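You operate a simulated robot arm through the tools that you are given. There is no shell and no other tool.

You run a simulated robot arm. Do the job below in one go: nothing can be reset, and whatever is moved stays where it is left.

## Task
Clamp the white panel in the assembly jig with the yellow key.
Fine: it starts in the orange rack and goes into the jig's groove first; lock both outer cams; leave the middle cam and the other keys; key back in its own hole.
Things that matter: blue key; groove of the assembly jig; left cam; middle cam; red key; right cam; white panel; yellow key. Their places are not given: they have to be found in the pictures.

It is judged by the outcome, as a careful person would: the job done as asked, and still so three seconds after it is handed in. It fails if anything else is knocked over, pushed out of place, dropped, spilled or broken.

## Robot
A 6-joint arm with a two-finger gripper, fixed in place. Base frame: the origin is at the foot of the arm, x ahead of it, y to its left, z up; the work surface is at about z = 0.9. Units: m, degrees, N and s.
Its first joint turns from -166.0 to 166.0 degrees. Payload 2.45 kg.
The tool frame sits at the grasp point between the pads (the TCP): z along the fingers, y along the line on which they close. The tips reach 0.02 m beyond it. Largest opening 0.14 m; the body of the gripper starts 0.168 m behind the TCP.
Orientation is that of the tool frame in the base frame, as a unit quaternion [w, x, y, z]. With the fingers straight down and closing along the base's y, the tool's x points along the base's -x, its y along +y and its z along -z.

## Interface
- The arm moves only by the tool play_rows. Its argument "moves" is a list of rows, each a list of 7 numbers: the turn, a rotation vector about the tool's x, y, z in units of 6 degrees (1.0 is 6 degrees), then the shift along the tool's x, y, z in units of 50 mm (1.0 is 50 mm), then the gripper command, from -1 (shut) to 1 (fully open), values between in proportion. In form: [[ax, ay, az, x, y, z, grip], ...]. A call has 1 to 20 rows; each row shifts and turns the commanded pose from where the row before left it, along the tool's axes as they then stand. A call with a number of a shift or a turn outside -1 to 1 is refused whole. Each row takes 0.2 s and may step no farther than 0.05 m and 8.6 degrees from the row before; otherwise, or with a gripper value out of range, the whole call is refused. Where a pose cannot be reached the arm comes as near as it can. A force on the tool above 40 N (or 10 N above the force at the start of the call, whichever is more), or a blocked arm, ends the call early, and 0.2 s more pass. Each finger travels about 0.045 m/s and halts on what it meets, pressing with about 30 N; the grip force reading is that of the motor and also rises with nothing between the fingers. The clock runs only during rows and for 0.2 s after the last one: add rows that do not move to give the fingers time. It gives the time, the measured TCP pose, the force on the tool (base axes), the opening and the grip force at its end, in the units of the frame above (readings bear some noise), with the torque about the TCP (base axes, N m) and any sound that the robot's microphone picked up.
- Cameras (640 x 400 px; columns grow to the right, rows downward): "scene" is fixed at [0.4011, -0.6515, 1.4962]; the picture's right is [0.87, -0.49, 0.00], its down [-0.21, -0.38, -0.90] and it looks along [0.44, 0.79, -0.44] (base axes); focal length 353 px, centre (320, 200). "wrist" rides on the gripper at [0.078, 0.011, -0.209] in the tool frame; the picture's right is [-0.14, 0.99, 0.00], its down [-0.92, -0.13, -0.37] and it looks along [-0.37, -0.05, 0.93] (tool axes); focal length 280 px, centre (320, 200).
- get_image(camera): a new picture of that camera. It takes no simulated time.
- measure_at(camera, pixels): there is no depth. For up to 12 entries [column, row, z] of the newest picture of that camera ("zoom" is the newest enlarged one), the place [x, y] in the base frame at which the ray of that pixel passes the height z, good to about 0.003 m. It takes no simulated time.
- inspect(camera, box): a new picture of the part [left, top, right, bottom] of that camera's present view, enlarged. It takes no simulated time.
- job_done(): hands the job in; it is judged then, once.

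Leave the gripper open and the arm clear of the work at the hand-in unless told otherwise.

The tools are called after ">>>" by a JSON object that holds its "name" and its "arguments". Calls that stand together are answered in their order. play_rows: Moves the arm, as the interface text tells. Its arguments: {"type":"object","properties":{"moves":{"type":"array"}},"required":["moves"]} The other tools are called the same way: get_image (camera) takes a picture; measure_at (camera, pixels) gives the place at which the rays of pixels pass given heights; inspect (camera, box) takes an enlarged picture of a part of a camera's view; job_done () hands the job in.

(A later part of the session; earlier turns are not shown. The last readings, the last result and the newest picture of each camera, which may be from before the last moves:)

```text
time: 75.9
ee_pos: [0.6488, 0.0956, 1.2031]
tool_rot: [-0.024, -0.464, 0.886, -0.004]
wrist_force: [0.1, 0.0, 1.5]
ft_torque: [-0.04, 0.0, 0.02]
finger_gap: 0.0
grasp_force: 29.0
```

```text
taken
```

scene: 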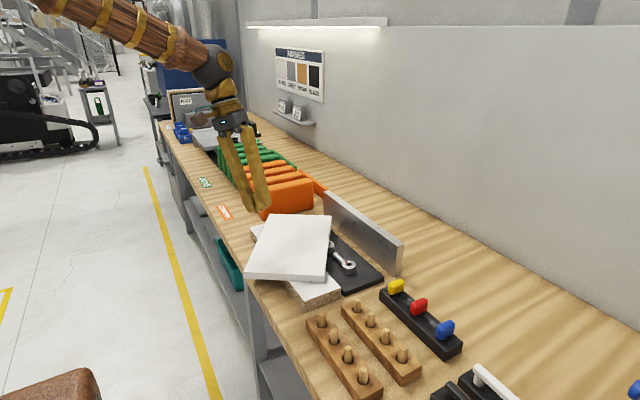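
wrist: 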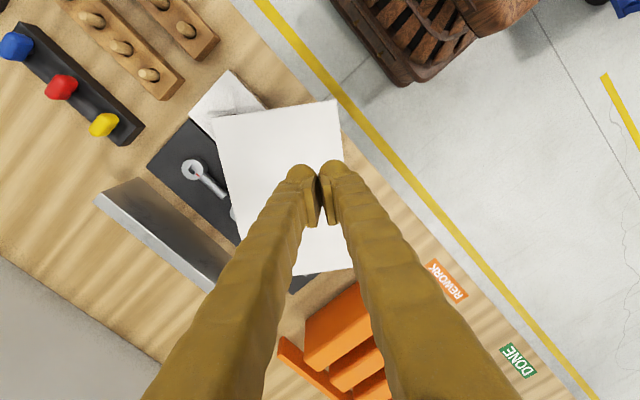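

The tool is nearly vertical. I'll trim out the small tilt and move to above the push start, beside the corner at (0.742,-0.055).

>>> {"name": "play_rows", "arguments": {"moves": [[0.15, -0.44, 0, 0, 0, 0, -1], [0, 0, 0, 0.244, -0.832, 0, -1], [0, 0, 0, 0.244, -0.832, 0, -1], [0, 0, 0, 0.244, -0.832, 0, -1], [0, 0, 0, 0.244, -0.832, 0, -1], [0, 0, 0, 0.244, -0.832, 0, -1], [0, 0, 0, 0, 0, 0.9, -1], [0, 0, 0, 0, 0, 0.9, -1], [0, 0, 0, 0, 0, 0.9, -1], [0, 0, 0, 0, 0, 0, -1], [0, 0, 0, 0, 0, 0, -1]]}}

>>> {"name": "get_image", "arguments": {"camera": "wrist"}}

>>> {"name": "inspect", "arguments": {"camera": "scene", "box": [220, 160, 420, 320]}}

```text
time: 78.3
ee_pos: [0.7842, -0.0746, 1.0686]
tool_rot: [0.0, -0.464, 0.886, 0.0]
wrist_force: [-0.8, 0.2, 0.9]
ft_torque: [0.01, 0.02, -0.01]
finger_gap: 0.0
grasp_force: 29.4
```

```text
taken
```

wrist: 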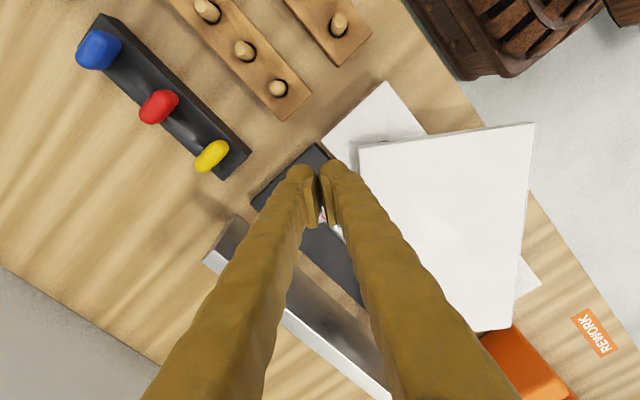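

```text
2.50 times, centred on (320, 240) of scene
```

zoom: 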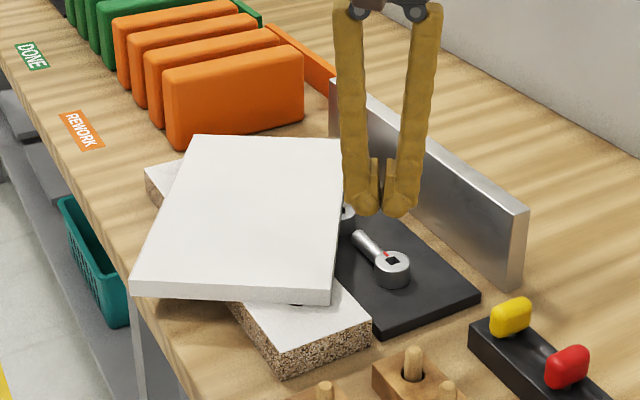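

The view confirms I'm beside the panel's corner with free space below. I'll lower to TCP z≈0.964, so the tips sit about 0.944, just above the cams and board.

>>> {"name": "play_rows", "arguments": {"moves": [[0, 0, 0, 0, 0, 0.7, -1], [0, 0, 0, 0, 0, 0.7, -1], [0, 0, 0, 0, 0, 0.5, -1], [0, 0, 0, 0, 0, 0.19, -1], [0, 0, 0, 0, 0, 0, -1]]}}

>>> {"name": "get_image", "arguments": {"camera": "wrist"}}

>>> {"name": "inspect", "arguments": {"camera": "scene", "box": [240, 200, 400, 310]}}

```text
time: 79.5
ee_pos: [0.7839, -0.0747, 0.9619]
tool_rot: [-0.001, -0.464, 0.886, 0.0]
wrist_force: [0.2, -0.1, 0.5]
ft_torque: [-0.02, -0.01, 0.02]
finger_gap: 0.0001
grasp_force: 28.9
```

```text
taken
```

wrist: 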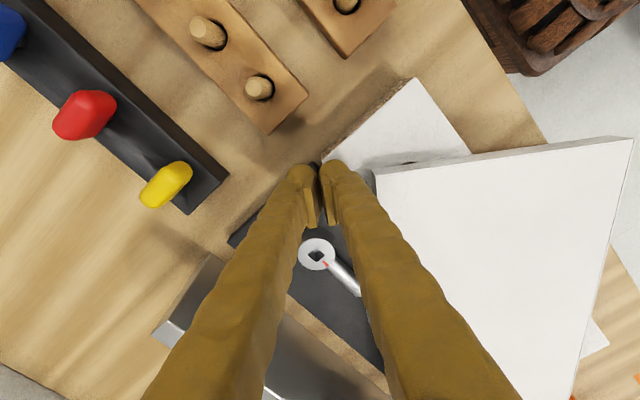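

```text
3.64 times, centred on (320, 255) of scene
```

zoom: 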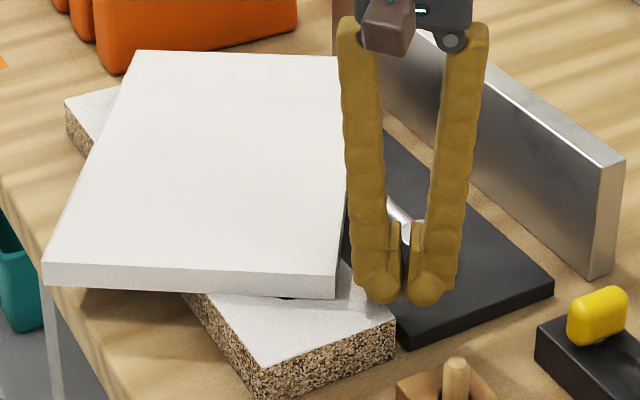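

The fingertip is beside the panel, with about a 2 cm gap. I'll push along tool +y (toward the front-left) in 5 mm steps, 6 cm to start.

>>> {"name": "play_rows", "arguments": {"moves": [[0, 0, 0, 0, 0.15, 0, -1], [0, 0, 0, 0, 0.15, 0, -1], [0, 0, 0, 0, 0.1, 0, -1], [0, 0, 0, -0.01, 0.1, 0, -1], [0, 0, 0, -0.01, 0.1, 0, -1], [0, 0, 0, -0.01, 0.1, 0, -1], [0, 0, 0, -0.02, 0.1, 0, -1], [0, 0, 0, -0.02, 0.1, 0, -1], [0, 0, 0, -0.02, 0.1, 0, -1], [0, 0, 0, -0.02, 0.1, 0, -1], [0, 0, 0, -0.02, 0.1, 0, -1], [0, 0, 0, 0, 0, 0, -1]]}}

>>> {"name": "get_image", "arguments": {"camera": "wrist"}}

>>> {"name": "inspect", "arguments": {"camera": "scene", "box": [220, 180, 400, 310]}}

```text
time: 82.1
ee_pos: [0.7392, -0.035, 0.9624]
tool_rot: [-0.001, -0.464, 0.886, 0.0]
wrist_force: [0.7, -0.3, 0.0]
ft_torque: [-0.03, 0.01, 0.01]
finger_gap: 0.0
grasp_force: 30.2
```

```text
taken
```

wrist: 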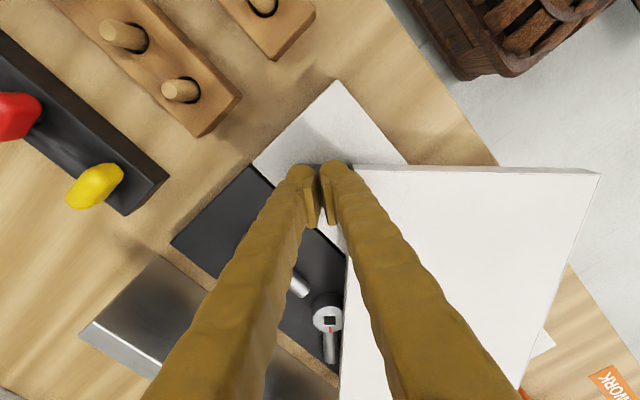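

```text
3.08 times, centred on (310, 245) of scene
```

zoom: 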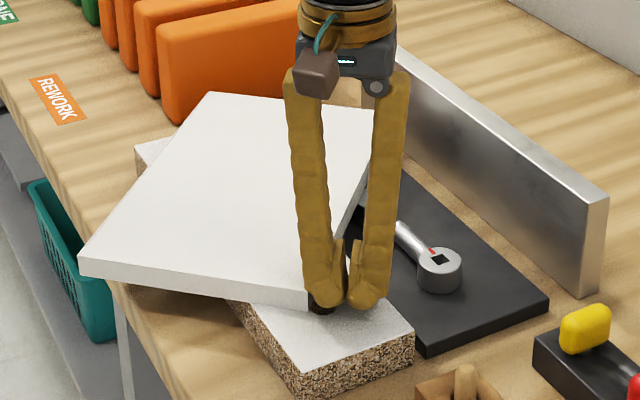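

The panel is turning as wanted. I want to check the middle cam near (325,315), as its lever looks like it may have shifted.

>>> {"name": "inspect", "arguments": {"camera": "wrist", "box": [240, 230, 400, 390]}}

>>> {"name": "inspect", "arguments": {"camera": "scene", "box": [300, 210, 380, 280]}}

```text
2.50 times, centred on (320, 310) of wrist
```

zoom: 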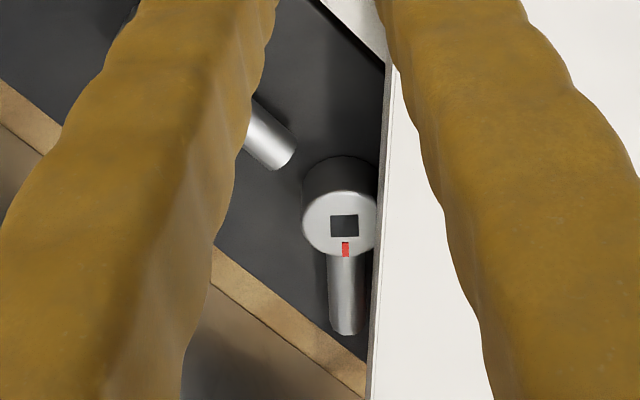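

```text
5.71 times, centred on (340, 245) of scene
```

zoom: 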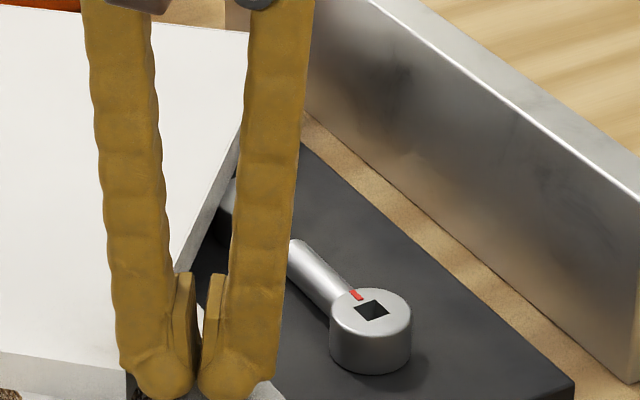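

The middle cam's lever has been turned about 35° toward +x by the panel's fall, so I'll need to put it back later. The panel no longer covers it. I'll measure the panel before pushing further.

>>> {"name": "measure_at", "arguments": {"camera": "wrist", "pixels": [[350, 165, 0.952], [600, 172, 0.95], [345, 250, 0.955], [341, 380, 0.958], [325, 316, 0.935], [332, 362, 0.93]]}}

>>> {"name": "inspect", "arguments": {"camera": "scene", "box": [220, 180, 400, 310]}}

>>> {"name": "measure_at", "arguments": {"camera": "zoom", "pixels": [[80, 257, 0.95], [210, 93, 0.958], [376, 107, 0.958], [310, 295, 0.952], [393, 120, 0.93]]}}

```text
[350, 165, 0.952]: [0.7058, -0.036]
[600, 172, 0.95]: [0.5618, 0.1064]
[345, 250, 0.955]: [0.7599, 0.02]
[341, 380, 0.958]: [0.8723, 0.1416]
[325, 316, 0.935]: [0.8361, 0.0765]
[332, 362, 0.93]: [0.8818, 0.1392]
```

```text
3.08 times, centred on (310, 245) of scene
```

zoom: 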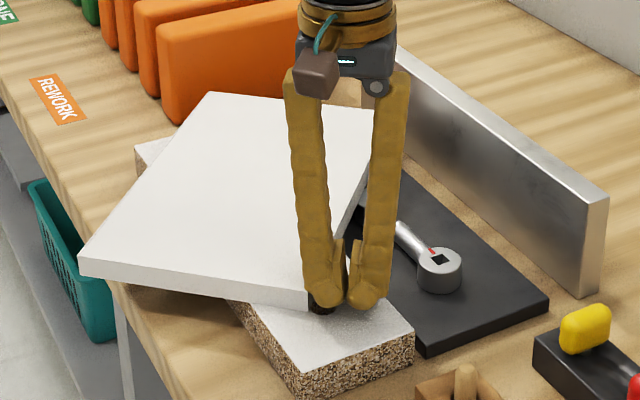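

```text
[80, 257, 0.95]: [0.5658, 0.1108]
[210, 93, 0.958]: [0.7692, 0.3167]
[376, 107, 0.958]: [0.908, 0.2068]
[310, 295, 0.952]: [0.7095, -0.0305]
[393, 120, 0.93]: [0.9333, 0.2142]
```

The panel is now at about 45°, centred at (0.737, 0.14). I'll push another 5.5 cm to bring it to about 30°.

>>> {"name": "play_rows", "arguments": {"moves": [[0, 0, 0, -0.025, 0.097, 0, -1], [0, 0, 0, -0.025, 0.097, 0, -1], [0, 0, 0, -0.025, 0.097, 0, -1], [0, 0, 0, -0.03, 0.095, 0, -1], [0, 0, 0, -0.03, 0.095, 0, -1], [0, 0, 0, -0.03, 0.095, 0, -1], [0, 0, 0, -0.03, 0.095, 0, -1], [0, 0, 0, -0.035, 0.094, 0, -1], [0, 0, 0, -0.035, 0.094, 0, -1], [0, 0, 0, -0.035, 0.094, 0, -1], [0, 0, 0, -0.035, 0.094, 0, -1], [0, 0, 0, 0, 0, 0, -1]]}}

>>> {"name": "get_image", "arguments": {"camera": "wrist"}}

>>> {"name": "inspect", "arguments": {"camera": "scene", "box": [220, 180, 400, 310]}}

```text
time: 84.7
ee_pos: [0.7054, 0.0086, 0.963]
tool_rot: [0.0, -0.464, 0.886, 0.0]
wrist_force: [0.0, -0.9, -0.1]
ft_torque: [0.01, -0.01, -0.01]
finger_gap: 0.0
grasp_force: 29.5
```

```text
taken
```

wrist: 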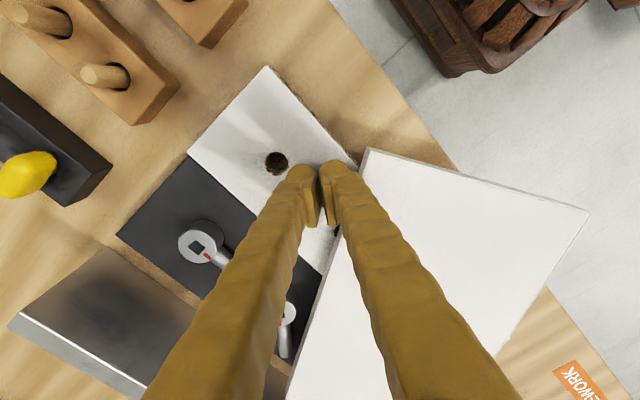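

```text
3.08 times, centred on (310, 245) of scene
```

zoom: 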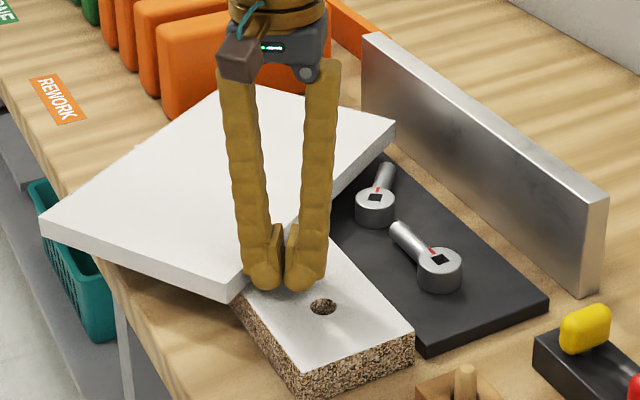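

Now the panel is near 30°. I'll measure all four corners.

>>> {"name": "measure_at", "arguments": {"camera": "zoom", "pixels": [[43, 222, 0.95], [226, 290, 0.95], [396, 121, 0.958], [396, 121, 0.962], [224, 87, 0.958], [224, 87, 0.962], [375, 197, 0.935], [388, 165, 0.932]]}}

>>> {"name": "measure_at", "arguments": {"camera": "wrist", "pixels": [[366, 149, 0.95], [589, 210, 0.95], [287, 318, 0.935]]}}

```text
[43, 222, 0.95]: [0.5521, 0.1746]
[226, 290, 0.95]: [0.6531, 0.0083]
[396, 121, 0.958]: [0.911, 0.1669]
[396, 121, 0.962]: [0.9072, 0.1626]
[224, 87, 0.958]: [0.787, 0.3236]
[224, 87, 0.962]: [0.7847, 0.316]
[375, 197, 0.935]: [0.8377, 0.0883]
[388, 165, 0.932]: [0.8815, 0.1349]
```

```text
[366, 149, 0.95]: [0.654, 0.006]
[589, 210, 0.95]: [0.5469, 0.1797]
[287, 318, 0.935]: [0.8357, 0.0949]
```

The corners are (0.6535,0.007), (0.55,0.177), (0.909,0.165) and (0.806,0.335), at 31.7°, centred on (0.73, 0.171). I need about 3 cm more toward the front, so I'll go to the far short edge and push it squarely. First I'll rise, turn to match and move over.

>>> {"name": "play_rows", "arguments": {"moves": [[0, 0, 0, 0, -0.3, 0, -1], [0, 0, 0, 0, -0.2, -0.8, -1], [0, 0, 0, 0, 0, -0.9, -1], [0, 0, 1, 0, 0, -0.3, -1], [0, 0, 1, 0, 0, 0, -1], [0, 0, 1, 0, 0, 0, -1], [0, 0, 0.98, 0, 0, 0, -1], [0, 0, 0, -0.83, 0.42, 0, -1], [0, 0, 0, -0.83, 0.42, 0, -1], [0, 0, 0, -0.83, 0.42, 0, -1], [0, 0, 0, -0.83, 0.42, 0, -1], [0, 0, 0, -0.83, 0.42, 0, -1], [0, 0, 0, -0.83, 0.42, 0, -1], [0, 0, 0, -0.7, 0.4, 0, -1], [0, 0, 0, 0, 0, 0, -1], [0, 0, 0, 0, 0, 0, -1]]}}

>>> {"name": "get_image", "arguments": {"camera": "wrist"}}

```text
time: 88.1
ee_pos: [0.8921, 0.2653, 1.0618]
tool_rot: [-0.001, -0.271, 0.963, 0.0]
wrist_force: [-0.8, -0.6, -0.2]
ft_torque: [-0.03, -0.01, -0.01]
finger_gap: 0.0002
grasp_force: 29.1
```

```text
taken
```

wrist: 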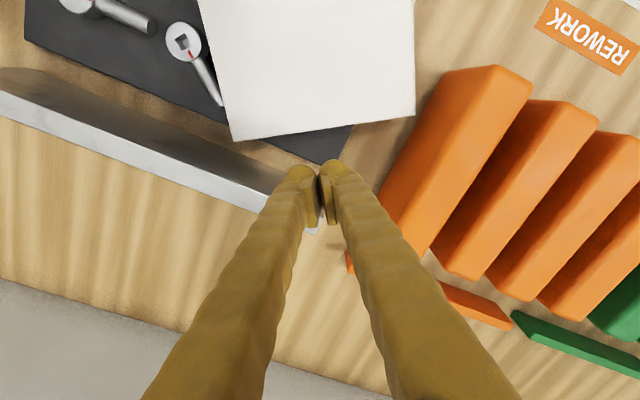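

I have a good view of the far edge, from (232,140) to (414,115). Measuring its exact place.

>>> {"name": "measure_at", "arguments": {"camera": "wrist", "pixels": [[232, 140, 0.958], [414, 115, 0.958], [323, 127, 0.958], [187, 42, 0.935], [222, 105, 0.93], [320, 195, 0.96], [345, 150, 0.91]]}}

```text
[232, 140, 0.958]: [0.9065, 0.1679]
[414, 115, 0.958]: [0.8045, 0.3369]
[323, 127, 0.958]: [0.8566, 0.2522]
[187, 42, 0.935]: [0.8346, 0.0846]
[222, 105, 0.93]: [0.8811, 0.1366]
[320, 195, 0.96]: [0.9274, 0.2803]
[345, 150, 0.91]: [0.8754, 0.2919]
```

The far edge's middle is at (0.8555, 0.2525), and the tool is 3.8 cm beyond it. I'll lower to TCP z≈0.963 and push about 3.3 cm along the panel's long axis.

>>> {"name": "play_rows", "arguments": {"moves": [[0, 0, 0, 0, 0, 0.7, -1], [0, 0, 0, 0, 0, 0.7, -1], [0, 0, 0, 0, 0, 0.57, -1], [0, 0, 0, 0.1, 0, 0, -1], [0, 0, 0, 0.1, 0, 0, -1], [0, 0, 0, 0.1, 0, 0, -1], [0, 0, 0, 0.1, 0, 0, -1], [0, 0, 0, 0.1, 0, 0, -1], [0, 0, 0, 0.1, 0, 0, -1], [0, 0, 0, 0.1, 0, 0, -1], [0, 0, 0, 0.1, 0, 0, -1], [0, 0, 0, 0.1, 0, 0, -1], [0, 0, 0, 0.1, 0, 0, -1], [0, 0, 0, 0.1, 0, 0, -1], [0, 0, 0, 0, 0, 0, -1]]}}

>>> {"name": "get_image", "arguments": {"camera": "wrist"}}

>>> {"name": "inspect", "arguments": {"camera": "scene", "box": [200, 180, 400, 310]}}

```text
time: 91.3
ee_pos: [0.8452, 0.2385, 0.9642]
tool_rot: [-0.001, -0.27, 0.963, 0.0]
wrist_force: [2.8, 1.5, 1.0]
ft_torque: [0.0, 0.01, 0.0]
finger_gap: 0.006
grasp_force: 29.6
```

```text
taken
```

wrist: 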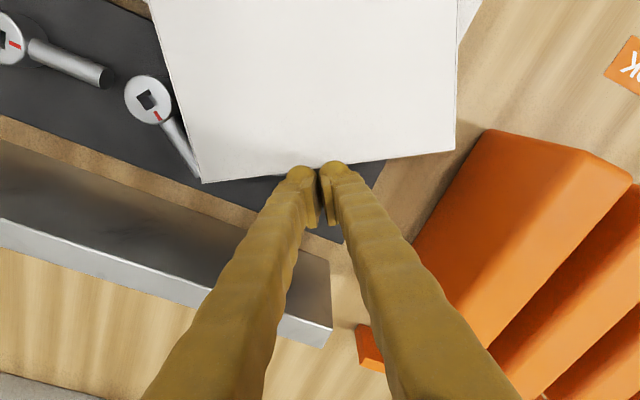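

```text
3.08 times, centred on (300, 245) of scene
```

zoom: 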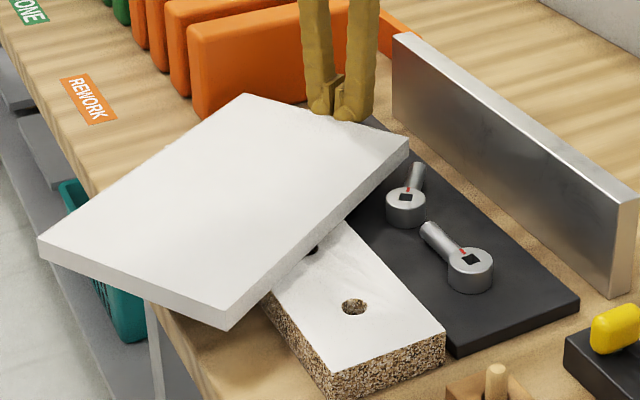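

It slid along nicely. Measuring the corners again.

>>> {"name": "measure_at", "arguments": {"camera": "wrist", "pixels": [[202, 182, 0.958], [456, 150, 0.956], [149, 97, 0.935], [195, 172, 0.93]]}}

>>> {"name": "measure_at", "arguments": {"camera": "zoom", "pixels": [[38, 241, 0.95], [226, 311, 0.95], [408, 138, 0.958], [245, 94, 0.956]]}}

```text
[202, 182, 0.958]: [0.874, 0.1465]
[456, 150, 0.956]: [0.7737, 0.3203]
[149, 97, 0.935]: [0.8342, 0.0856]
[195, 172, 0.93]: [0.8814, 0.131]
```

```text
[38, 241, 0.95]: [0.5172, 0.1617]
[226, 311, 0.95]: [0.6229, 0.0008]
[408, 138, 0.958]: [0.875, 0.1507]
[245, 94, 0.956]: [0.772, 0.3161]
```

The panel is now well placed: corners (0.623,0.001), (0.517,0.162), (0.773,0.318) and (0.8745,0.1485), yaw about 31°, centre (0.697, 0.157). I'll back off, rise, and go to the standoff high up. There I'll tilt the tool to horizontal again.

>>> {"name": "play_rows", "arguments": {"moves": [[0, 0, 0, -0.3, 0, 0, -1], [0, 0, 0, 0, 0, -0.9, -1], [0, 0, 0, 0, 0, -0.95, -1], [0, 0, 0, 0, 0, -0.95, -0.8], [0, 0, 0, 0, 0, -0.95, -0.5], [0, 0, 0, 0, 0, -0.95, -0.25], [0, 0, 0, 0.65, 0.68, 0, -0.25], [0, 0, 0, 0.65, 0.68, 0, -0.25], [0, 0, 0, 0.65, 0.68, 0, -0.25], [0, 0, 0, 0.65, 0.68, 0, -0.25], [0, 0, 0, 0.65, 0.68, 0, -0.25], [0, 0, 0, 0.65, 0.67, 0, -0.25], [0, 0, 0, 0.65, 0.65, 0, -0.25], [0, 0, 0, 0, 0, 0, -0.25]]}}

>>> {"name": "play_rows", "arguments": {"moves": [[1, 0, 0, 0, 0, 0, -0.25], [1, 0, 0, 0, 0, 0, -0.25], [1, 0, 0, 0, 0, 0, -0.25], [1, 0, 0, 0, 0, 0, -0.25], [1, 0, 0, 0, 0, 0, -0.25], [1, 0, 0, 0, 0, 0, -0.25], [1, 0, 0, 0, 0, 0, -0.25], [1, 0, 0, 0, 0, 0, -0.25], [1, 0, 0, 0, 0, 0, -0.25], [1, 0, 0, 0, 0, 0, -0.25], [1, 0, 0, 0, 0, 0, -0.25], [1, 0, 0, 0, 0, 0, -0.25], [1, 0, 0, 0, 0, 0, -0.25], [1, 0, 0, 0, 0, 0, -0.25], [0.5, 0, 0, 0, 0, 0, -0.25], [0, 0, 0, 0, 0, 0, -0.25], [0, 0, 0, 0, 0, 0, -0.25]]}}

>>> {"name": "get_image", "arguments": {"camera": "scene"}}

```text
time: 94.3
ee_pos: [0.5397, 0.3298, 1.2001]
tool_rot: [0.0, -0.27, 0.963, 0.0]
wrist_force: [0.2, -0.3, 0.5]
ft_torque: [0.01, -0.04, -0.01]
finger_gap: 0.0525
grasp_force: 0.1
```

```text
time: 97.9
ee_pos: [0.5417, 0.33, 1.1985]
tool_rot: [0.187, -0.196, 0.698, -0.663]
wrist_force: [-0.6, -0.6, -0.3]
ft_torque: [-0.02, 0.0, -0.01]
finger_gap: 0.0526
grasp_force: 0.1
```

```text
taken
```

scene: 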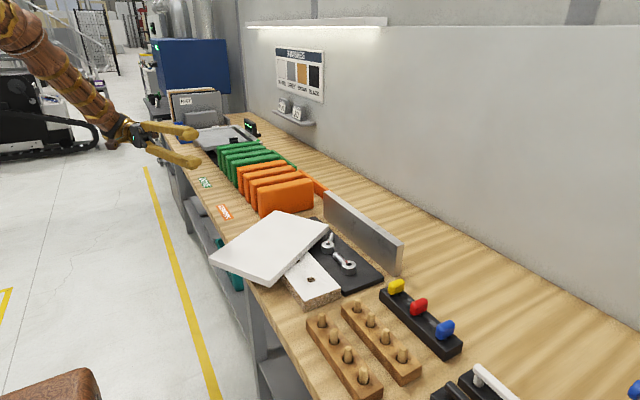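

Tool heading is (0.52,-0.85), nearly horizontal. Moving down to the standoff in front of the panel's long edge.

>>> {"name": "play_rows", "arguments": {"moves": [[0, 0, 0, 0.195, 0.715, 0.215, -0.25], [0, 0, 0, 0.195, 0.715, 0.215, -0.25], [0, 0, 0, 0.195, 0.715, 0.215, -0.25], [0, 0, 0, 0.195, 0.715, 0.215, -0.25], [0, 0, 0, 0.195, 0.715, 0.215, -0.25], [0, 0, 0, 0.195, 0.715, 0.215, -0.25], [0, 0, 0, 0.195, 0.715, 0.215, -0.25], [0, 0, 0, 0, 0, 0, -0.25], [0, 0, 0, 0, 0, 0, -0.25]]}}

>>> {"name": "get_image", "arguments": {"camera": "wrist"}}

>>> {"name": "inspect", "arguments": {"camera": "scene", "box": [170, 180, 370, 310]}}

```text
time: 99.9
ee_pos: [0.515, 0.2389, 0.9454]
tool_rot: [0.185, -0.196, 0.699, -0.663]
wrist_force: [-1.3, -0.9, 0.2]
ft_torque: [0.03, -0.05, 0.02]
finger_gap: 0.0529
grasp_force: 0.0
```

```text
taken
```

wrist: 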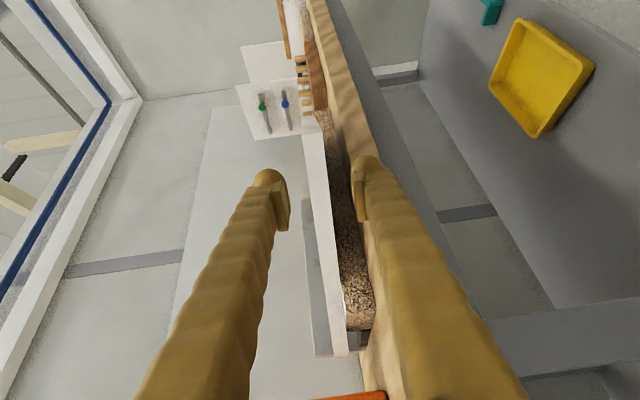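

```text
3.08 times, centred on (270, 245) of scene
```

zoom: 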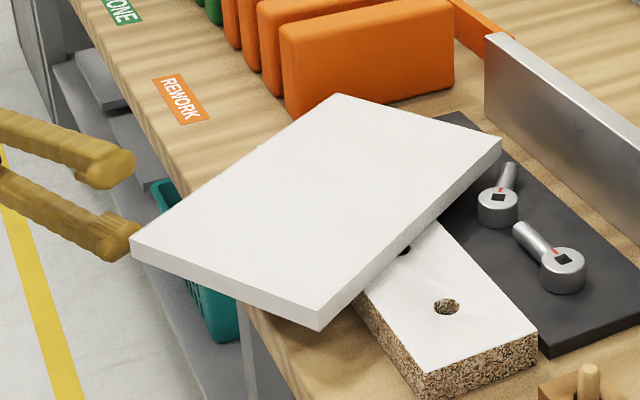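

Aligned again, with the edge between the fingers. Advancing 0.088 m.

>>> {"name": "play_rows", "arguments": {"moves": [[0, 0, 0, 0, -0.02, 0.4, -0.25], [0, 0, 0, 0, -0.02, 0.4, -0.25], [0, 0, 0, 0, -0.02, 0.4, -0.25], [0, 0, 0, 0, -0.02, 0.3, -0.25], [0, 0, 0, 0, -0.01, 0.26, -0.25], [0, 0, 0, 0, 0, 0, -0.25]]}}

>>> {"name": "inspect", "arguments": {"camera": "scene", "box": [170, 180, 370, 310]}}

>>> {"name": "get_image", "arguments": {"camera": "wrist"}}

```text
time: 101.3
ee_pos: [0.562, 0.1655, 0.9445]
tool_rot: [0.186, -0.197, 0.698, -0.662]
wrist_force: [1.2, 0.1, -0.3]
ft_torque: [0.0, -0.03, 0.02]
finger_gap: 0.0523
grasp_force: 0.1
```

```text
3.08 times, centred on (270, 245) of scene
```

zoom: 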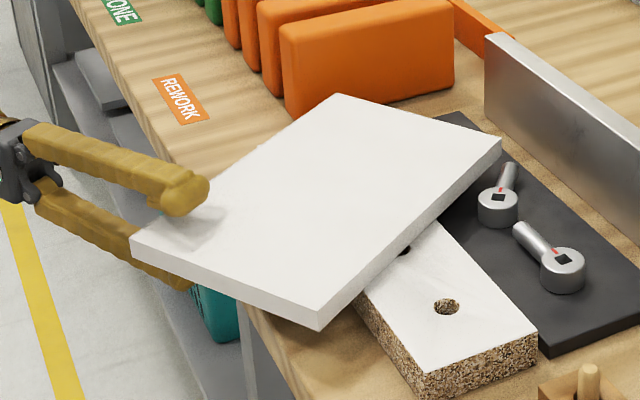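

```text
taken
```

wrist: 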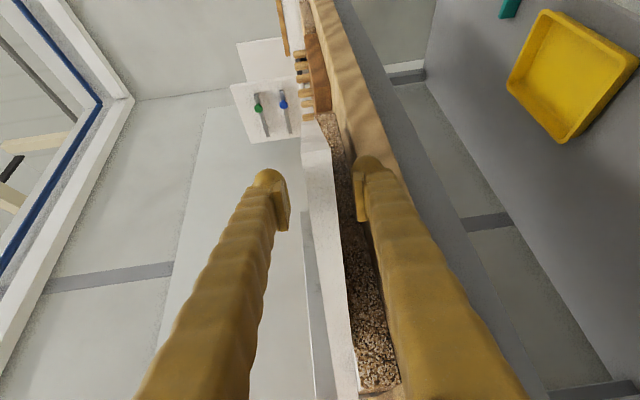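

No contact, and the pads fully overlap the edge. Closing.

>>> {"name": "play_rows", "arguments": {"moves": [[0, 0, 0, 0, 0, 0, -0.5], [0, 0, 0, 0, 0, 0, -0.7], [0, 0, 0, 0, 0, 0, -1], [0, 0, 0, 0, 0, 0, -1], [0, 0, 0, 0, 0, 0, -1], [0, 0, 0, 0, 0, 0, -1]]}}

```text
time: 102.7
ee_pos: [0.56, 0.1657, 0.9455]
tool_rot: [0.185, -0.197, 0.698, -0.663]
wrist_force: [0.5, -0.3, 0.1]
ft_torque: [-0.1, -0.65, -0.04]
finger_gap: 0.0194
grasp_force: 29.8
```

Gripped, gap 0.0194. Starting the tip-up arc again, 3° per row.

>>> {"name": "play_rows", "arguments": {"moves": [[-0.5, 0, 0, 0, -0.184, 0.005, -1], [-0.5, 0, 0, 0, -0.184, 0.005, -1], [-0.5, 0, 0, 0, -0.184, 0.005, -1], [-0.5, 0, 0, 0, -0.184, 0.005, -1], [-0.5, 0, 0, 0, -0.184, 0.005, -1], [-0.5, 0, 0, 0, -0.184, 0.005, -1], [-0.5, 0, 0, 0, -0.184, 0.005, -1], [-0.5, 0, 0, 0, -0.184, 0.005, -1], [0, 0, 0, 0, 0, 0, -1]]}}

>>> {"name": "play_rows", "arguments": {"moves": [[-0.5, 0, 0, 0, -0.184, 0.005, -1], [-0.5, 0, 0, 0, -0.184, 0.005, -1], [-0.5, 0, 0, 0, -0.184, 0.005, -1], [-0.5, 0, 0, 0, -0.184, 0.005, -1], [-0.5, 0, 0, 0, -0.184, 0.005, -1], [-0.5, 0, 0, 0, -0.184, 0.005, -1], [-0.5, 0, 0, 0, -0.184, 0.005, -1], [-0.5, 0, 0, 0, -0.184, 0.005, -1], [0, 0, 0, 0, 0, 0, -1]]}}

>>> {"name": "inspect", "arguments": {"camera": "scene", "box": [170, 120, 370, 300]}}

```text
time: 104.7
ee_pos: [0.5708, 0.1488, 1.0145]
tool_rot: [0.141, -0.231, 0.821, -0.503]
wrist_force: [-2.4, 0.5, 2.1]
ft_torque: [-0.7, -0.52, -0.05]
finger_gap: 0.0192
grasp_force: 30.1
```

```text
time: 106.7
ee_pos: [0.5946, 0.1092, 1.0723]
tool_rot: [0.09, -0.256, 0.907, -0.321]
wrist_force: [4.9, 0.3, 2.7]
ft_torque: [-0.71, -0.81, 0.31]
finger_gap: 0.0196
grasp_force: 30.3
```

```text
2.22 times, centred on (270, 210) of scene
```

zoom: 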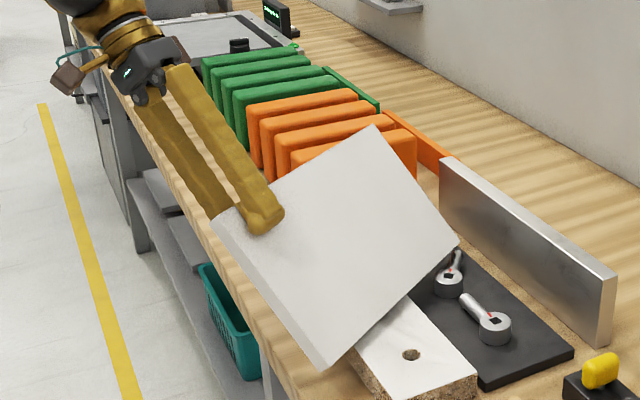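

There's a slight push into the board now (+2.7 N up, 4.9 N in x), so I'll ease back a few mm along the tool while continuing the arc.

>>> {"name": "play_rows", "arguments": {"moves": [[0, 0, 0, 0, 0, -0.06, -1], [-0.5, 0, 0, 0, -0.187, 0, -1], [-0.5, 0, 0, 0, -0.187, 0, -1], [-0.5, 0, 0, 0, -0.187, 0, -1], [-0.5, 0, 0, 0, -0.187, 0, -1], [0, 0, 0, 0, 0, 0, -1]]}}

>>> {"name": "play_rows", "arguments": {"moves": [[-0.5, 0, 0, 0, -0.187, 0, -1], [-0.5, 0, 0, 0, -0.187, 0, -1], [-0.5, 0, 0, 0, -0.187, 0, -1], [-0.5, 0, 0, 0, -0.187, 0, -1], [0, 0, 0, 0, 0, 0, -1]]}}

>>> {"name": "inspect", "arguments": {"camera": "scene", "box": [170, 120, 370, 300]}}

>>> {"name": "get_image", "arguments": {"camera": "wrist"}}

```text
time: 108.1
ee_pos: [0.6088, 0.0851, 1.0972]
tool_rot: [0.062, -0.264, 0.936, -0.225]
wrist_force: [0.1, 0.0, -3.3]
ft_torque: [-0.18, 0.14, -0.02]
finger_gap: 0.0192
grasp_force: 30.2
```

```text
time: 109.3
ee_pos: [0.6275, 0.0569, 1.1097]
tool_rot: [0.035, -0.268, 0.954, -0.126]
wrist_force: [0.3, -1.2, -6.5]
ft_torque: [-0.36, 0.56, -0.1]
finger_gap: 0.0192
grasp_force: 29.6
```

```text
2.22 times, centred on (270, 210) of scene
```

zoom: 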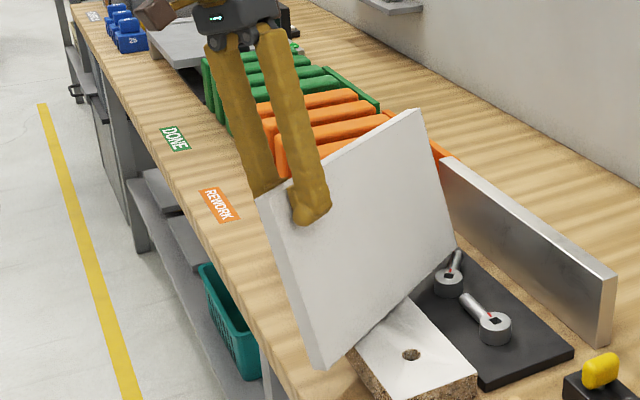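

```text
taken
```

wrist: 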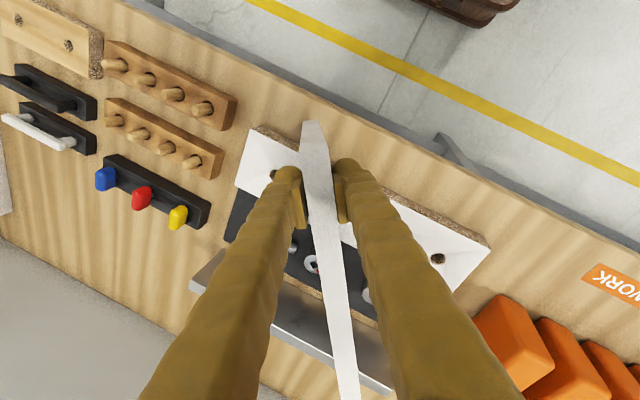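

The panel is at about 75°. The gripper now carries most of the weight (6.5 N) and the grip holds. I'll bring it fully vertical.

>>> {"name": "play_rows", "arguments": {"moves": [[-0.5, 0, 0, 0, -0.185, 0.005, -1], [-0.5, 0, 0, 0, -0.185, 0.005, -1], [-0.5, 0, 0, 0, -0.185, 0.01, -1], [-0.5, 0, 0, 0, -0.185, 0.01, -1], [0, 0, 0, 0, 0, 0, -1]]}}

>>> {"name": "inspect", "arguments": {"camera": "scene", "box": [170, 120, 370, 300]}}

>>> {"name": "get_image", "arguments": {"camera": "wrist"}}

```text
time: 110.5
ee_pos: [0.6459, 0.0241, 1.1161]
tool_rot: [0.008, -0.27, 0.963, -0.026]
wrist_force: [-2.9, -1.8, 6.8]
ft_torque: [0.24, -0.5, 0.0]
finger_gap: 0.0191
grasp_force: 29.4
```

```text
2.22 times, centred on (270, 210) of scene
```

zoom: 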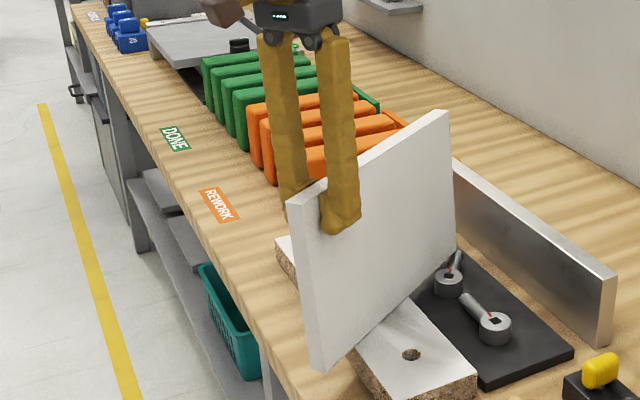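

```text
taken
```

wrist: 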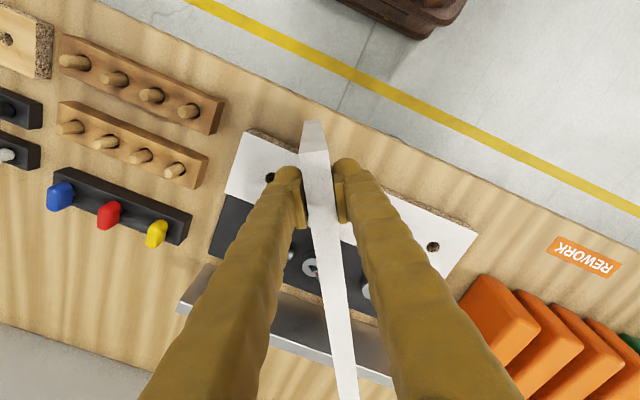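

Nearly vertical (87°), now pressing 6.8 N down onto the board. I'll finish the last 3° and relieve it by about 2 mm.

>>> {"name": "play_rows", "arguments": {"moves": [[-0.5, 0, 0, 0, -0.17, -0.04, -1], [0, 0, 0, 0, 0, 0, -1], [0, 0, 0, 0, 0, 0, -1]]}}

```text
time: 111.3
ee_pos: [0.6511, 0.0184, 1.1174]
tool_rot: [-0.001, -0.271, 0.962, 0.0]
wrist_force: [0.2, -0.7, -7.1]
ft_torque: [-0.44, 0.7, 0.02]
finger_gap: 0.0192
grasp_force: 29.9
```

The tool is exactly vertical and carries the whole panel steadily, even off-centre. I'll lower it so the board carries the weight. Then I'll loosen by only about 1.5 mm so the pads still cage the panel.

>>> {"name": "play_rows", "arguments": {"moves": [[0, 0, 0, 0, 0, 0.02, -1], [0, 0, 0, 0, 0, 0, -1]]}}

>>> {"name": "play_rows", "arguments": {"moves": [[0, 0, 0, 0, 0, 0, -0.73], [0, 0, 0, 0, 0, 0, -0.72], [0, 0, 0, 0, 0, 0, -0.72]]}}

>>> {"name": "get_image", "arguments": {"camera": "wrist"}}

>>> {"name": "inspect", "arguments": {"camera": "scene", "box": [170, 120, 370, 300]}}

```text
time: 111.9
ee_pos: [0.6508, 0.0176, 1.1166]
tool_rot: [-0.001, -0.27, 0.963, 0.0]
wrist_force: [-0.5, -0.4, -5.7]
ft_torque: [-0.16, 0.19, 0.01]
finger_gap: 0.0189
grasp_force: 30.2
```

```text
time: 112.7
ee_pos: [0.6512, 0.018, 1.1164]
tool_rot: [-0.001, -0.27, 0.963, 0.0]
wrist_force: [0.8, -0.3, -0.1]
ft_torque: [0.01, -0.01, 0.0]
finger_gap: 0.0201
grasp_force: 0.7
```

```text
taken
```

wrist: 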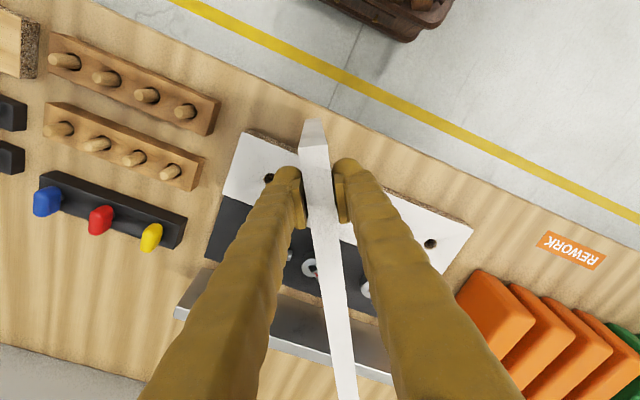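

```text
2.22 times, centred on (270, 210) of scene
```

zoom: 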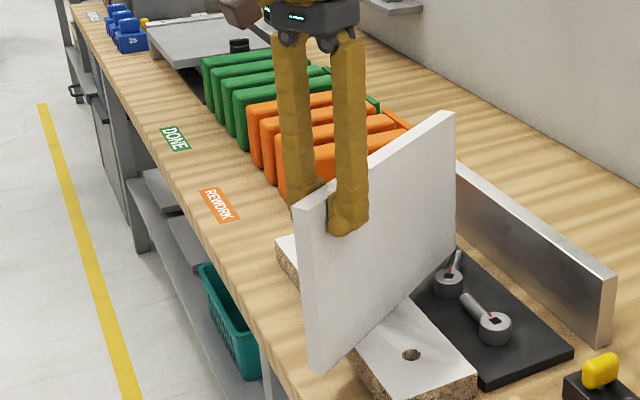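

The panel stands on the board and the tool feels no load (gap 0.0201). Sliding 2 cm along the edge while caged.

>>> {"name": "play_rows", "arguments": {"moves": [[0, 0, 0, -0.08, 0, 0, -0.72], [0, 0, 0, -0.08, 0, 0, -0.72], [0, 0, 0, -0.08, 0, 0, -0.72], [0, 0, 0, -0.08, 0, 0, -0.72], [0, 0, 0, -0.08, 0, 0, -0.72], [0, 0, 0, 0, 0, 0, -0.72]]}}

>>> {"name": "get_image", "arguments": {"camera": "wrist"}}

>>> {"name": "inspect", "arguments": {"camera": "scene", "box": [170, 120, 370, 300]}}

```text
time: 114.1
ee_pos: [0.6676, 0.029, 1.1167]
tool_rot: [-0.001, -0.271, 0.963, 0.0]
wrist_force: [-0.3, -0.5, -0.4]
ft_torque: [0.01, 0.0, -0.01]
finger_gap: 0.0202
grasp_force: 0.4
```

```text
taken
```

wrist: 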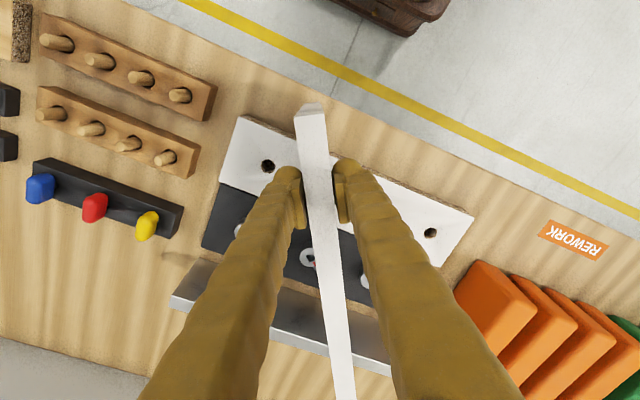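

```text
2.22 times, centred on (270, 210) of scene
```

zoom: 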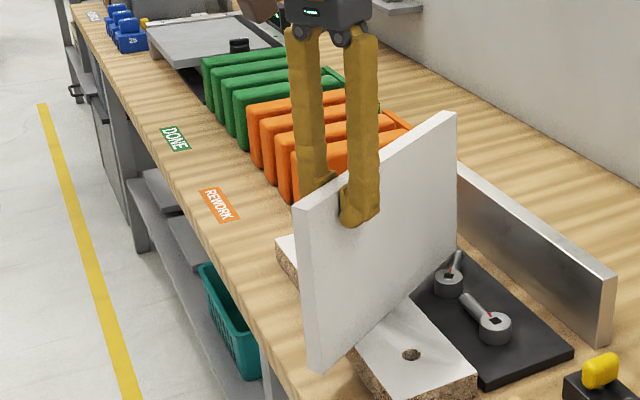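

Sliding works; the panel stays put. Continuing along the edge.

>>> {"name": "play_rows", "arguments": {"moves": [[0, 0, 0, -0.1, 0, 0, -0.72], [0, 0, 0, -0.1, 0, 0, -0.72], [0, 0, 0, -0.1, 0, 0, -0.72], [0, 0, 0, -0.1, 0, 0, -0.72], [0, 0, 0, -0.1, 0, 0, -0.72], [0, 0, 0, -0.1, 0, 0, -0.72], [0, 0, 0, -0.1, 0, 0, -0.72], [0, 0, 0, -0.1, 0, 0, -0.72], [0, 0, 0, -0.1, 0, 0, -0.72], [0, 0, 0, -0.1, 0, 0, -0.72], [0, 0, 0, 0, 0, 0, -0.72]]}}

>>> {"name": "get_image", "arguments": {"camera": "wrist"}}

>>> {"name": "inspect", "arguments": {"camera": "scene", "box": [170, 120, 370, 300]}}

```text
time: 116.5
ee_pos: [0.7104, 0.0544, 1.1168]
tool_rot: [0.0, -0.271, 0.963, -0.001]
wrist_force: [0.3, -0.5, -0.5]
ft_torque: [-0.01, 0.02, -0.02]
finger_gap: 0.0204
grasp_force: 0.8
```

```text
taken
```

wrist: 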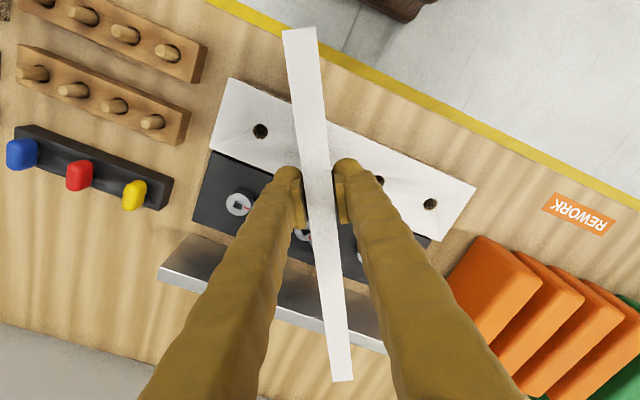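

```text
2.22 times, centred on (270, 210) of scene
```

zoom: 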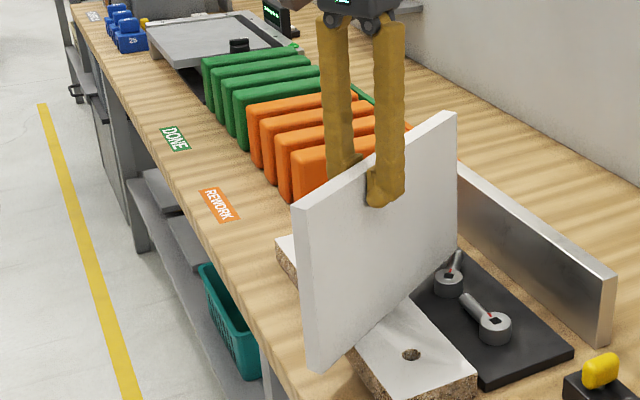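

Both panel ends are visible now, at (300,30) and (343,380). I'll measure them to find the centre.

>>> {"name": "measure_at", "arguments": {"camera": "wrist", "pixels": [[300, 29, 1.133], [343, 381, 1.133], [322, 205, 1.133], [300, 29, 1.14], [343, 381, 1.14]]}}

```text
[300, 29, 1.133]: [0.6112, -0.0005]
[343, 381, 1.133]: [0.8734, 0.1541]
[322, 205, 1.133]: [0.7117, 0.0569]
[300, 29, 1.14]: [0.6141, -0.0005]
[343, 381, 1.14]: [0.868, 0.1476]
```

The panel's centre is at (0.7415, 0.0755), 3.7 cm further along. I'll slide there, lower the pads 2.5 cm for a deeper grip, then close.

>>> {"name": "play_rows", "arguments": {"moves": [[0, 0, 0, -0.1, 0, 0, -0.72], [0, 0, 0, -0.1, 0, 0, -0.72], [0, 0, 0, -0.1, 0, 0, -0.72], [0, 0, 0, -0.1, 0, 0, -0.72], [0, 0, 0, -0.1, 0, 0, -0.72], [0, 0, 0, -0.1, 0, 0, -0.72], [0, 0, 0, -0.1, 0, 0, -0.72], [0, 0, 0, -0.05, 0, 0, -0.72], [0, 0, 0, 0, 0, 0.1, -0.72], [0, 0, 0, 0, 0, 0.1, -0.72], [0, 0, 0, 0, 0, 0.1, -0.72], [0, 0, 0, 0, 0, 0.1, -0.72], [0, 0, 0, 0, 0, 0.1, -0.72], [0, 0, 0, 0, 0, 0, -0.72]]}}

>>> {"name": "get_image", "arguments": {"camera": "wrist"}}

```text
time: 119.5
ee_pos: [0.7432, 0.0739, 1.0915]
tool_rot: [-0.001, -0.27, 0.963, -0.001]
wrist_force: [0.2, -0.1, -1.1]
ft_torque: [0.0, 0.01, -0.02]
finger_gap: 0.0202
grasp_force: 0.4
```

```text
taken
```

wrist: 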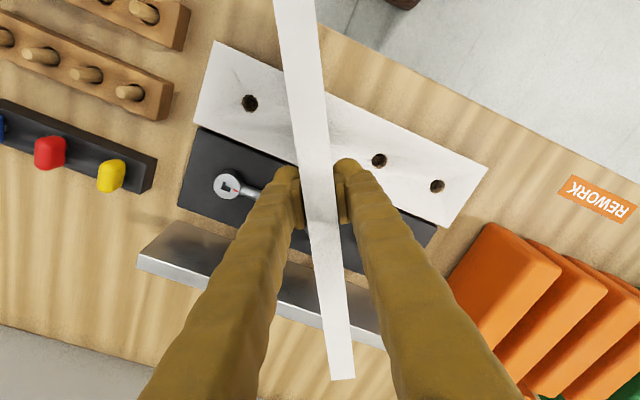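

Centred and 4 cm deep. Closing firmly now.

>>> {"name": "play_rows", "arguments": {"moves": [[0, 0, 0, 0, 0, 0, -1], [0, 0, 0, 0, 0, 0, -1], [0, 0, 0, 0, 0, 0, -1], [0, 0, 0, 0, 0, 0, -1], [0, 0, 0, 0, 0, 0, -1]]}}

>>> {"name": "play_rows", "arguments": {"moves": [[0, 0, 0, 0, 0, -0.05, -1], [0, 0, 0, 0, 0, -0.1, -1], [0, 0, 0, 0, 0, -0.1, -1], [0, 0, 0, 0, 0, 0, -1]]}}

>>> {"name": "inspect", "arguments": {"camera": "scene", "box": [200, 120, 400, 300]}}

```text
time: 120.7
ee_pos: [0.7424, 0.0735, 1.0912]
tool_rot: [-0.001, -0.27, 0.963, 0.0]
wrist_force: [0.9, -0.2, 0.2]
ft_torque: [0.05, -0.01, -0.03]
finger_gap: 0.019
grasp_force: 30.1
```

```text
time: 121.7
ee_pos: [0.7421, 0.0751, 1.1046]
tool_rot: [-0.001, -0.271, 0.963, -0.001]
wrist_force: [-0.6, 0.2, -8.4]
ft_torque: [0.02, -0.04, -0.04]
finger_gap: 0.0189
grasp_force: 30.0
```

```text
2.22 times, centred on (300, 210) of scene
```

zoom: 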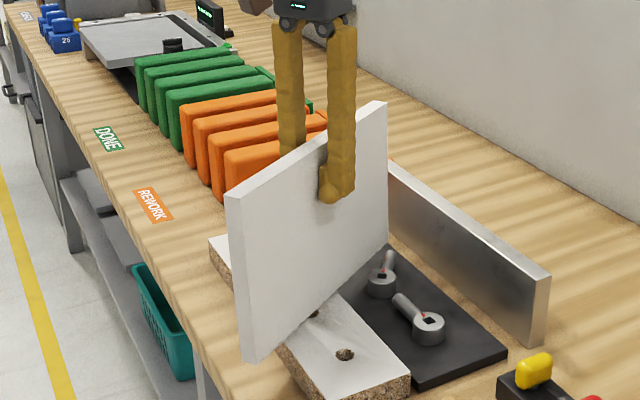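

The panel is lifted clear by 1.3 cm, carrying 8.4 N with almost no torque, so the grip is centred. I'll rotate it slowly here (1.5° per row), low over the board, so a slip would do no harm.

>>> {"name": "play_rows", "arguments": {"moves": [[0, 0, -0.1, 0, 0, 0, -1], [0, 0, -0.2, 0, 0, 0, -1], [0, 0, -0.25, 0, 0, 0, -1], [0, 0, -0.25, 0, 0, 0, -1], [0, 0, -0.25, 0, 0, 0, -1], [0, 0, -0.25, 0, 0, 0, -1], [0, 0, -0.25, 0, 0, 0, -1], [0, 0, -0.25, 0, 0, 0, -1], [0, 0, -0.25, 0, 0, 0, -1], [0, 0, -0.25, 0, 0, 0, -1], [0, 0, -0.2, 0, 0, 0, -1], [0, 0, -0.1, 0, 0, 0, -1], [0, 0, 0, 0, 0, 0, -1]]}}

>>> {"name": "get_image", "arguments": {"camera": "wrist"}}

```text
time: 124.5
ee_pos: [0.7426, 0.0737, 1.1037]
tool_rot: [0.0, -0.4, 0.917, 0.0]
wrist_force: [0.4, -0.6, -7.9]
ft_torque: [0.0, 0.0, -0.05]
finger_gap: 0.0191
grasp_force: 30.2
```

```text
taken
```

wrist: 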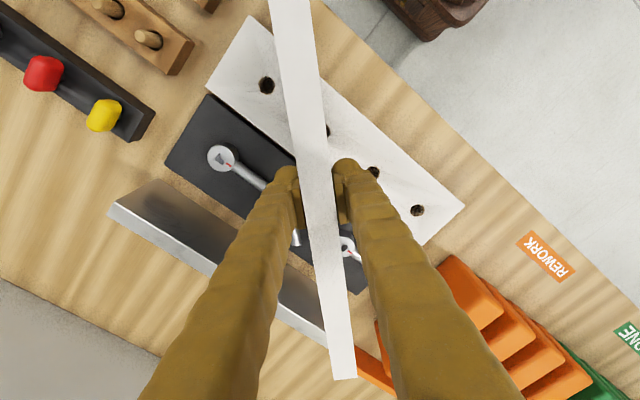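

The grip holds with slow rotation; the panel is at about 47°. Continuing to 90°.

>>> {"name": "play_rows", "arguments": {"moves": [[0, 0, -0.1, 0, 0, 0, -1], [0, 0, -0.2, 0, 0, 0, -1], [0, 0, -0.25, 0, 0, 0, -1], [0, 0, -0.25, 0, 0, 0, -1], [0, 0, -0.25, 0, 0, 0, -1], [0, 0, -0.25, 0, 0, 0, -1], [0, 0, -0.25, 0, 0, 0, -1], [0, 0, -0.25, 0, 0, 0, -1], [0, 0, -0.25, 0, 0, 0, -1], [0, 0, -0.25, 0, 0, 0, -1], [0, 0, -0.25, 0, 0, 0, -1], [0, 0, -0.25, 0, 0, 0, -1], [0, 0, -0.25, 0, 0, 0, -1], [0, 0, -0.25, 0, 0, 0, -1], [0, 0, -0.25, 0, 0, 0, -1], [0, 0, -0.25, 0, 0, 0, -1], [0, 0, -0.2, 0, 0, 0, -1], [0, 0, -0.1, 0, 0, 0, -1], [0, 0, 0, 0, 0, 0, -1]]}}

>>> {"name": "play_rows", "arguments": {"moves": [[0, 0, -0.1, 0, 0, 0, -1], [0, 0, -0.2, 0, 0, 0, -1], [0, 0, -0.25, 0, 0, 0, -1], [0, 0, -0.25, 0, 0, 0, -1], [0, 0, -0.25, 0, 0, 0, -1], [0, 0, -0.25, 0, 0, 0, -1], [0, 0, -0.25, 0, 0, 0, -1], [0, 0, -0.25, 0, 0, 0, -1], [0, 0, -0.25, 0, 0, 0, -1], [0, 0, -0.25, 0, 0, 0, -1], [0, 0, -0.25, 0, 0, 0, -1], [0, 0, -0.25, 0, 0, 0, -1], [0, 0, -0.2, 0, 0, 0, -1], [0, 0, -0.1, 0, 0, 0, -1], [0, 0, 0, 0, 0, 0, -1]]}}

>>> {"name": "get_image", "arguments": {"camera": "wrist"}}

>>> {"name": "inspect", "arguments": {"camera": "scene", "box": [200, 120, 400, 300]}}

```text
time: 128.5
ee_pos: [0.7418, 0.074, 1.1048]
tool_rot: [0.0, -0.585, 0.811, 0.001]
wrist_force: [-0.4, 0.1, -7.2]
ft_torque: [-0.01, 0.01, -0.01]
finger_gap: 0.0191
grasp_force: 30.1
```

```text
time: 131.7
ee_pos: [0.7416, 0.0736, 1.1057]
tool_rot: [0.0, 0.709, -0.706, 0.0]
wrist_force: [-0.4, -0.8, -7.6]
ft_torque: [0.04, -0.01, -0.02]
finger_gap: 0.019
grasp_force: 29.8
```

```text
taken
```

wrist: 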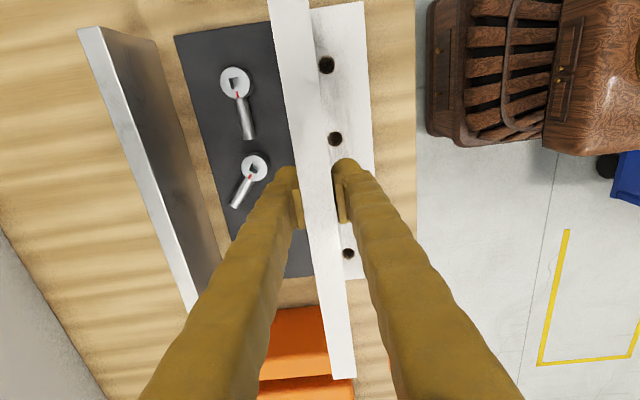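

```text
2.22 times, centred on (300, 210) of scene
```

zoom: 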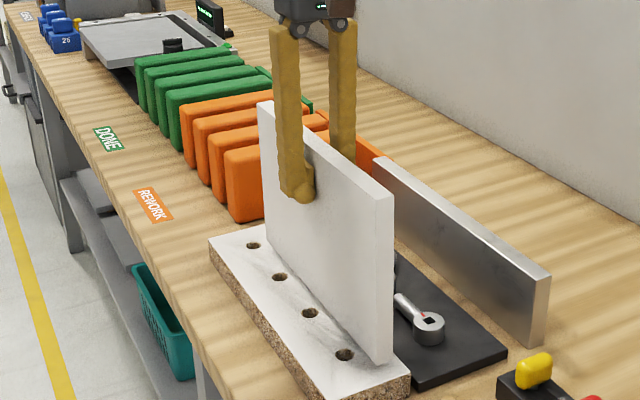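

The panel is now aligned along y and held steadily. Before moving on, I'll take a closer look at the groove strip and the cams.

>>> {"name": "inspect", "arguments": {"camera": "wrist", "box": [70, 0, 310, 280]}}

>>> {"name": "measure_at", "arguments": {"camera": "wrist", "pixels": [[176, 37, 0.91], [226, 236, 0.91], [158, 40, 0.9], [80, 29, 0.98], [103, 29, 0.98], [235, 83, 0.935], [247, 139, 0.93], [255, 167, 0.935], [234, 206, 0.93], [272, 22, 0.91], [308, 12, 0.93], [364, 2, 0.93]]}}

```text
1.43 times, centred on (190, 140) of wrist
```

zoom: 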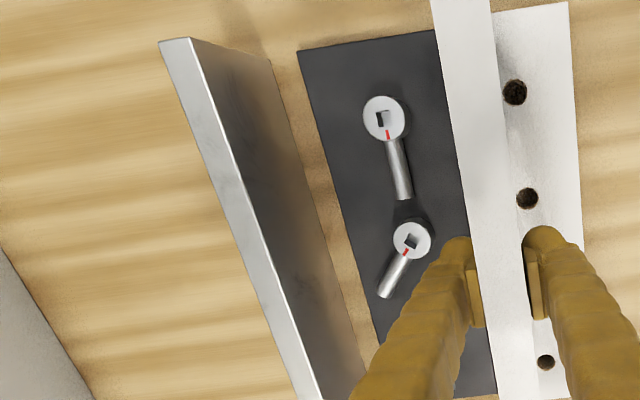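

```text
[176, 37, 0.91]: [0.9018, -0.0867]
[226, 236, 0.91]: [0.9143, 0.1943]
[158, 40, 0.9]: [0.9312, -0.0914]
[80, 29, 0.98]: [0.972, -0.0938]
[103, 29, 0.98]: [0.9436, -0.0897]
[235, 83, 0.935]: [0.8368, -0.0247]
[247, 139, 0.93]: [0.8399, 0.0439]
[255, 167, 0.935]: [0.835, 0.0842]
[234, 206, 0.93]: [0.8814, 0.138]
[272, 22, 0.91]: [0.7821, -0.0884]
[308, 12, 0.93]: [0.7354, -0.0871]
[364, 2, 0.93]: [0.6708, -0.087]
```

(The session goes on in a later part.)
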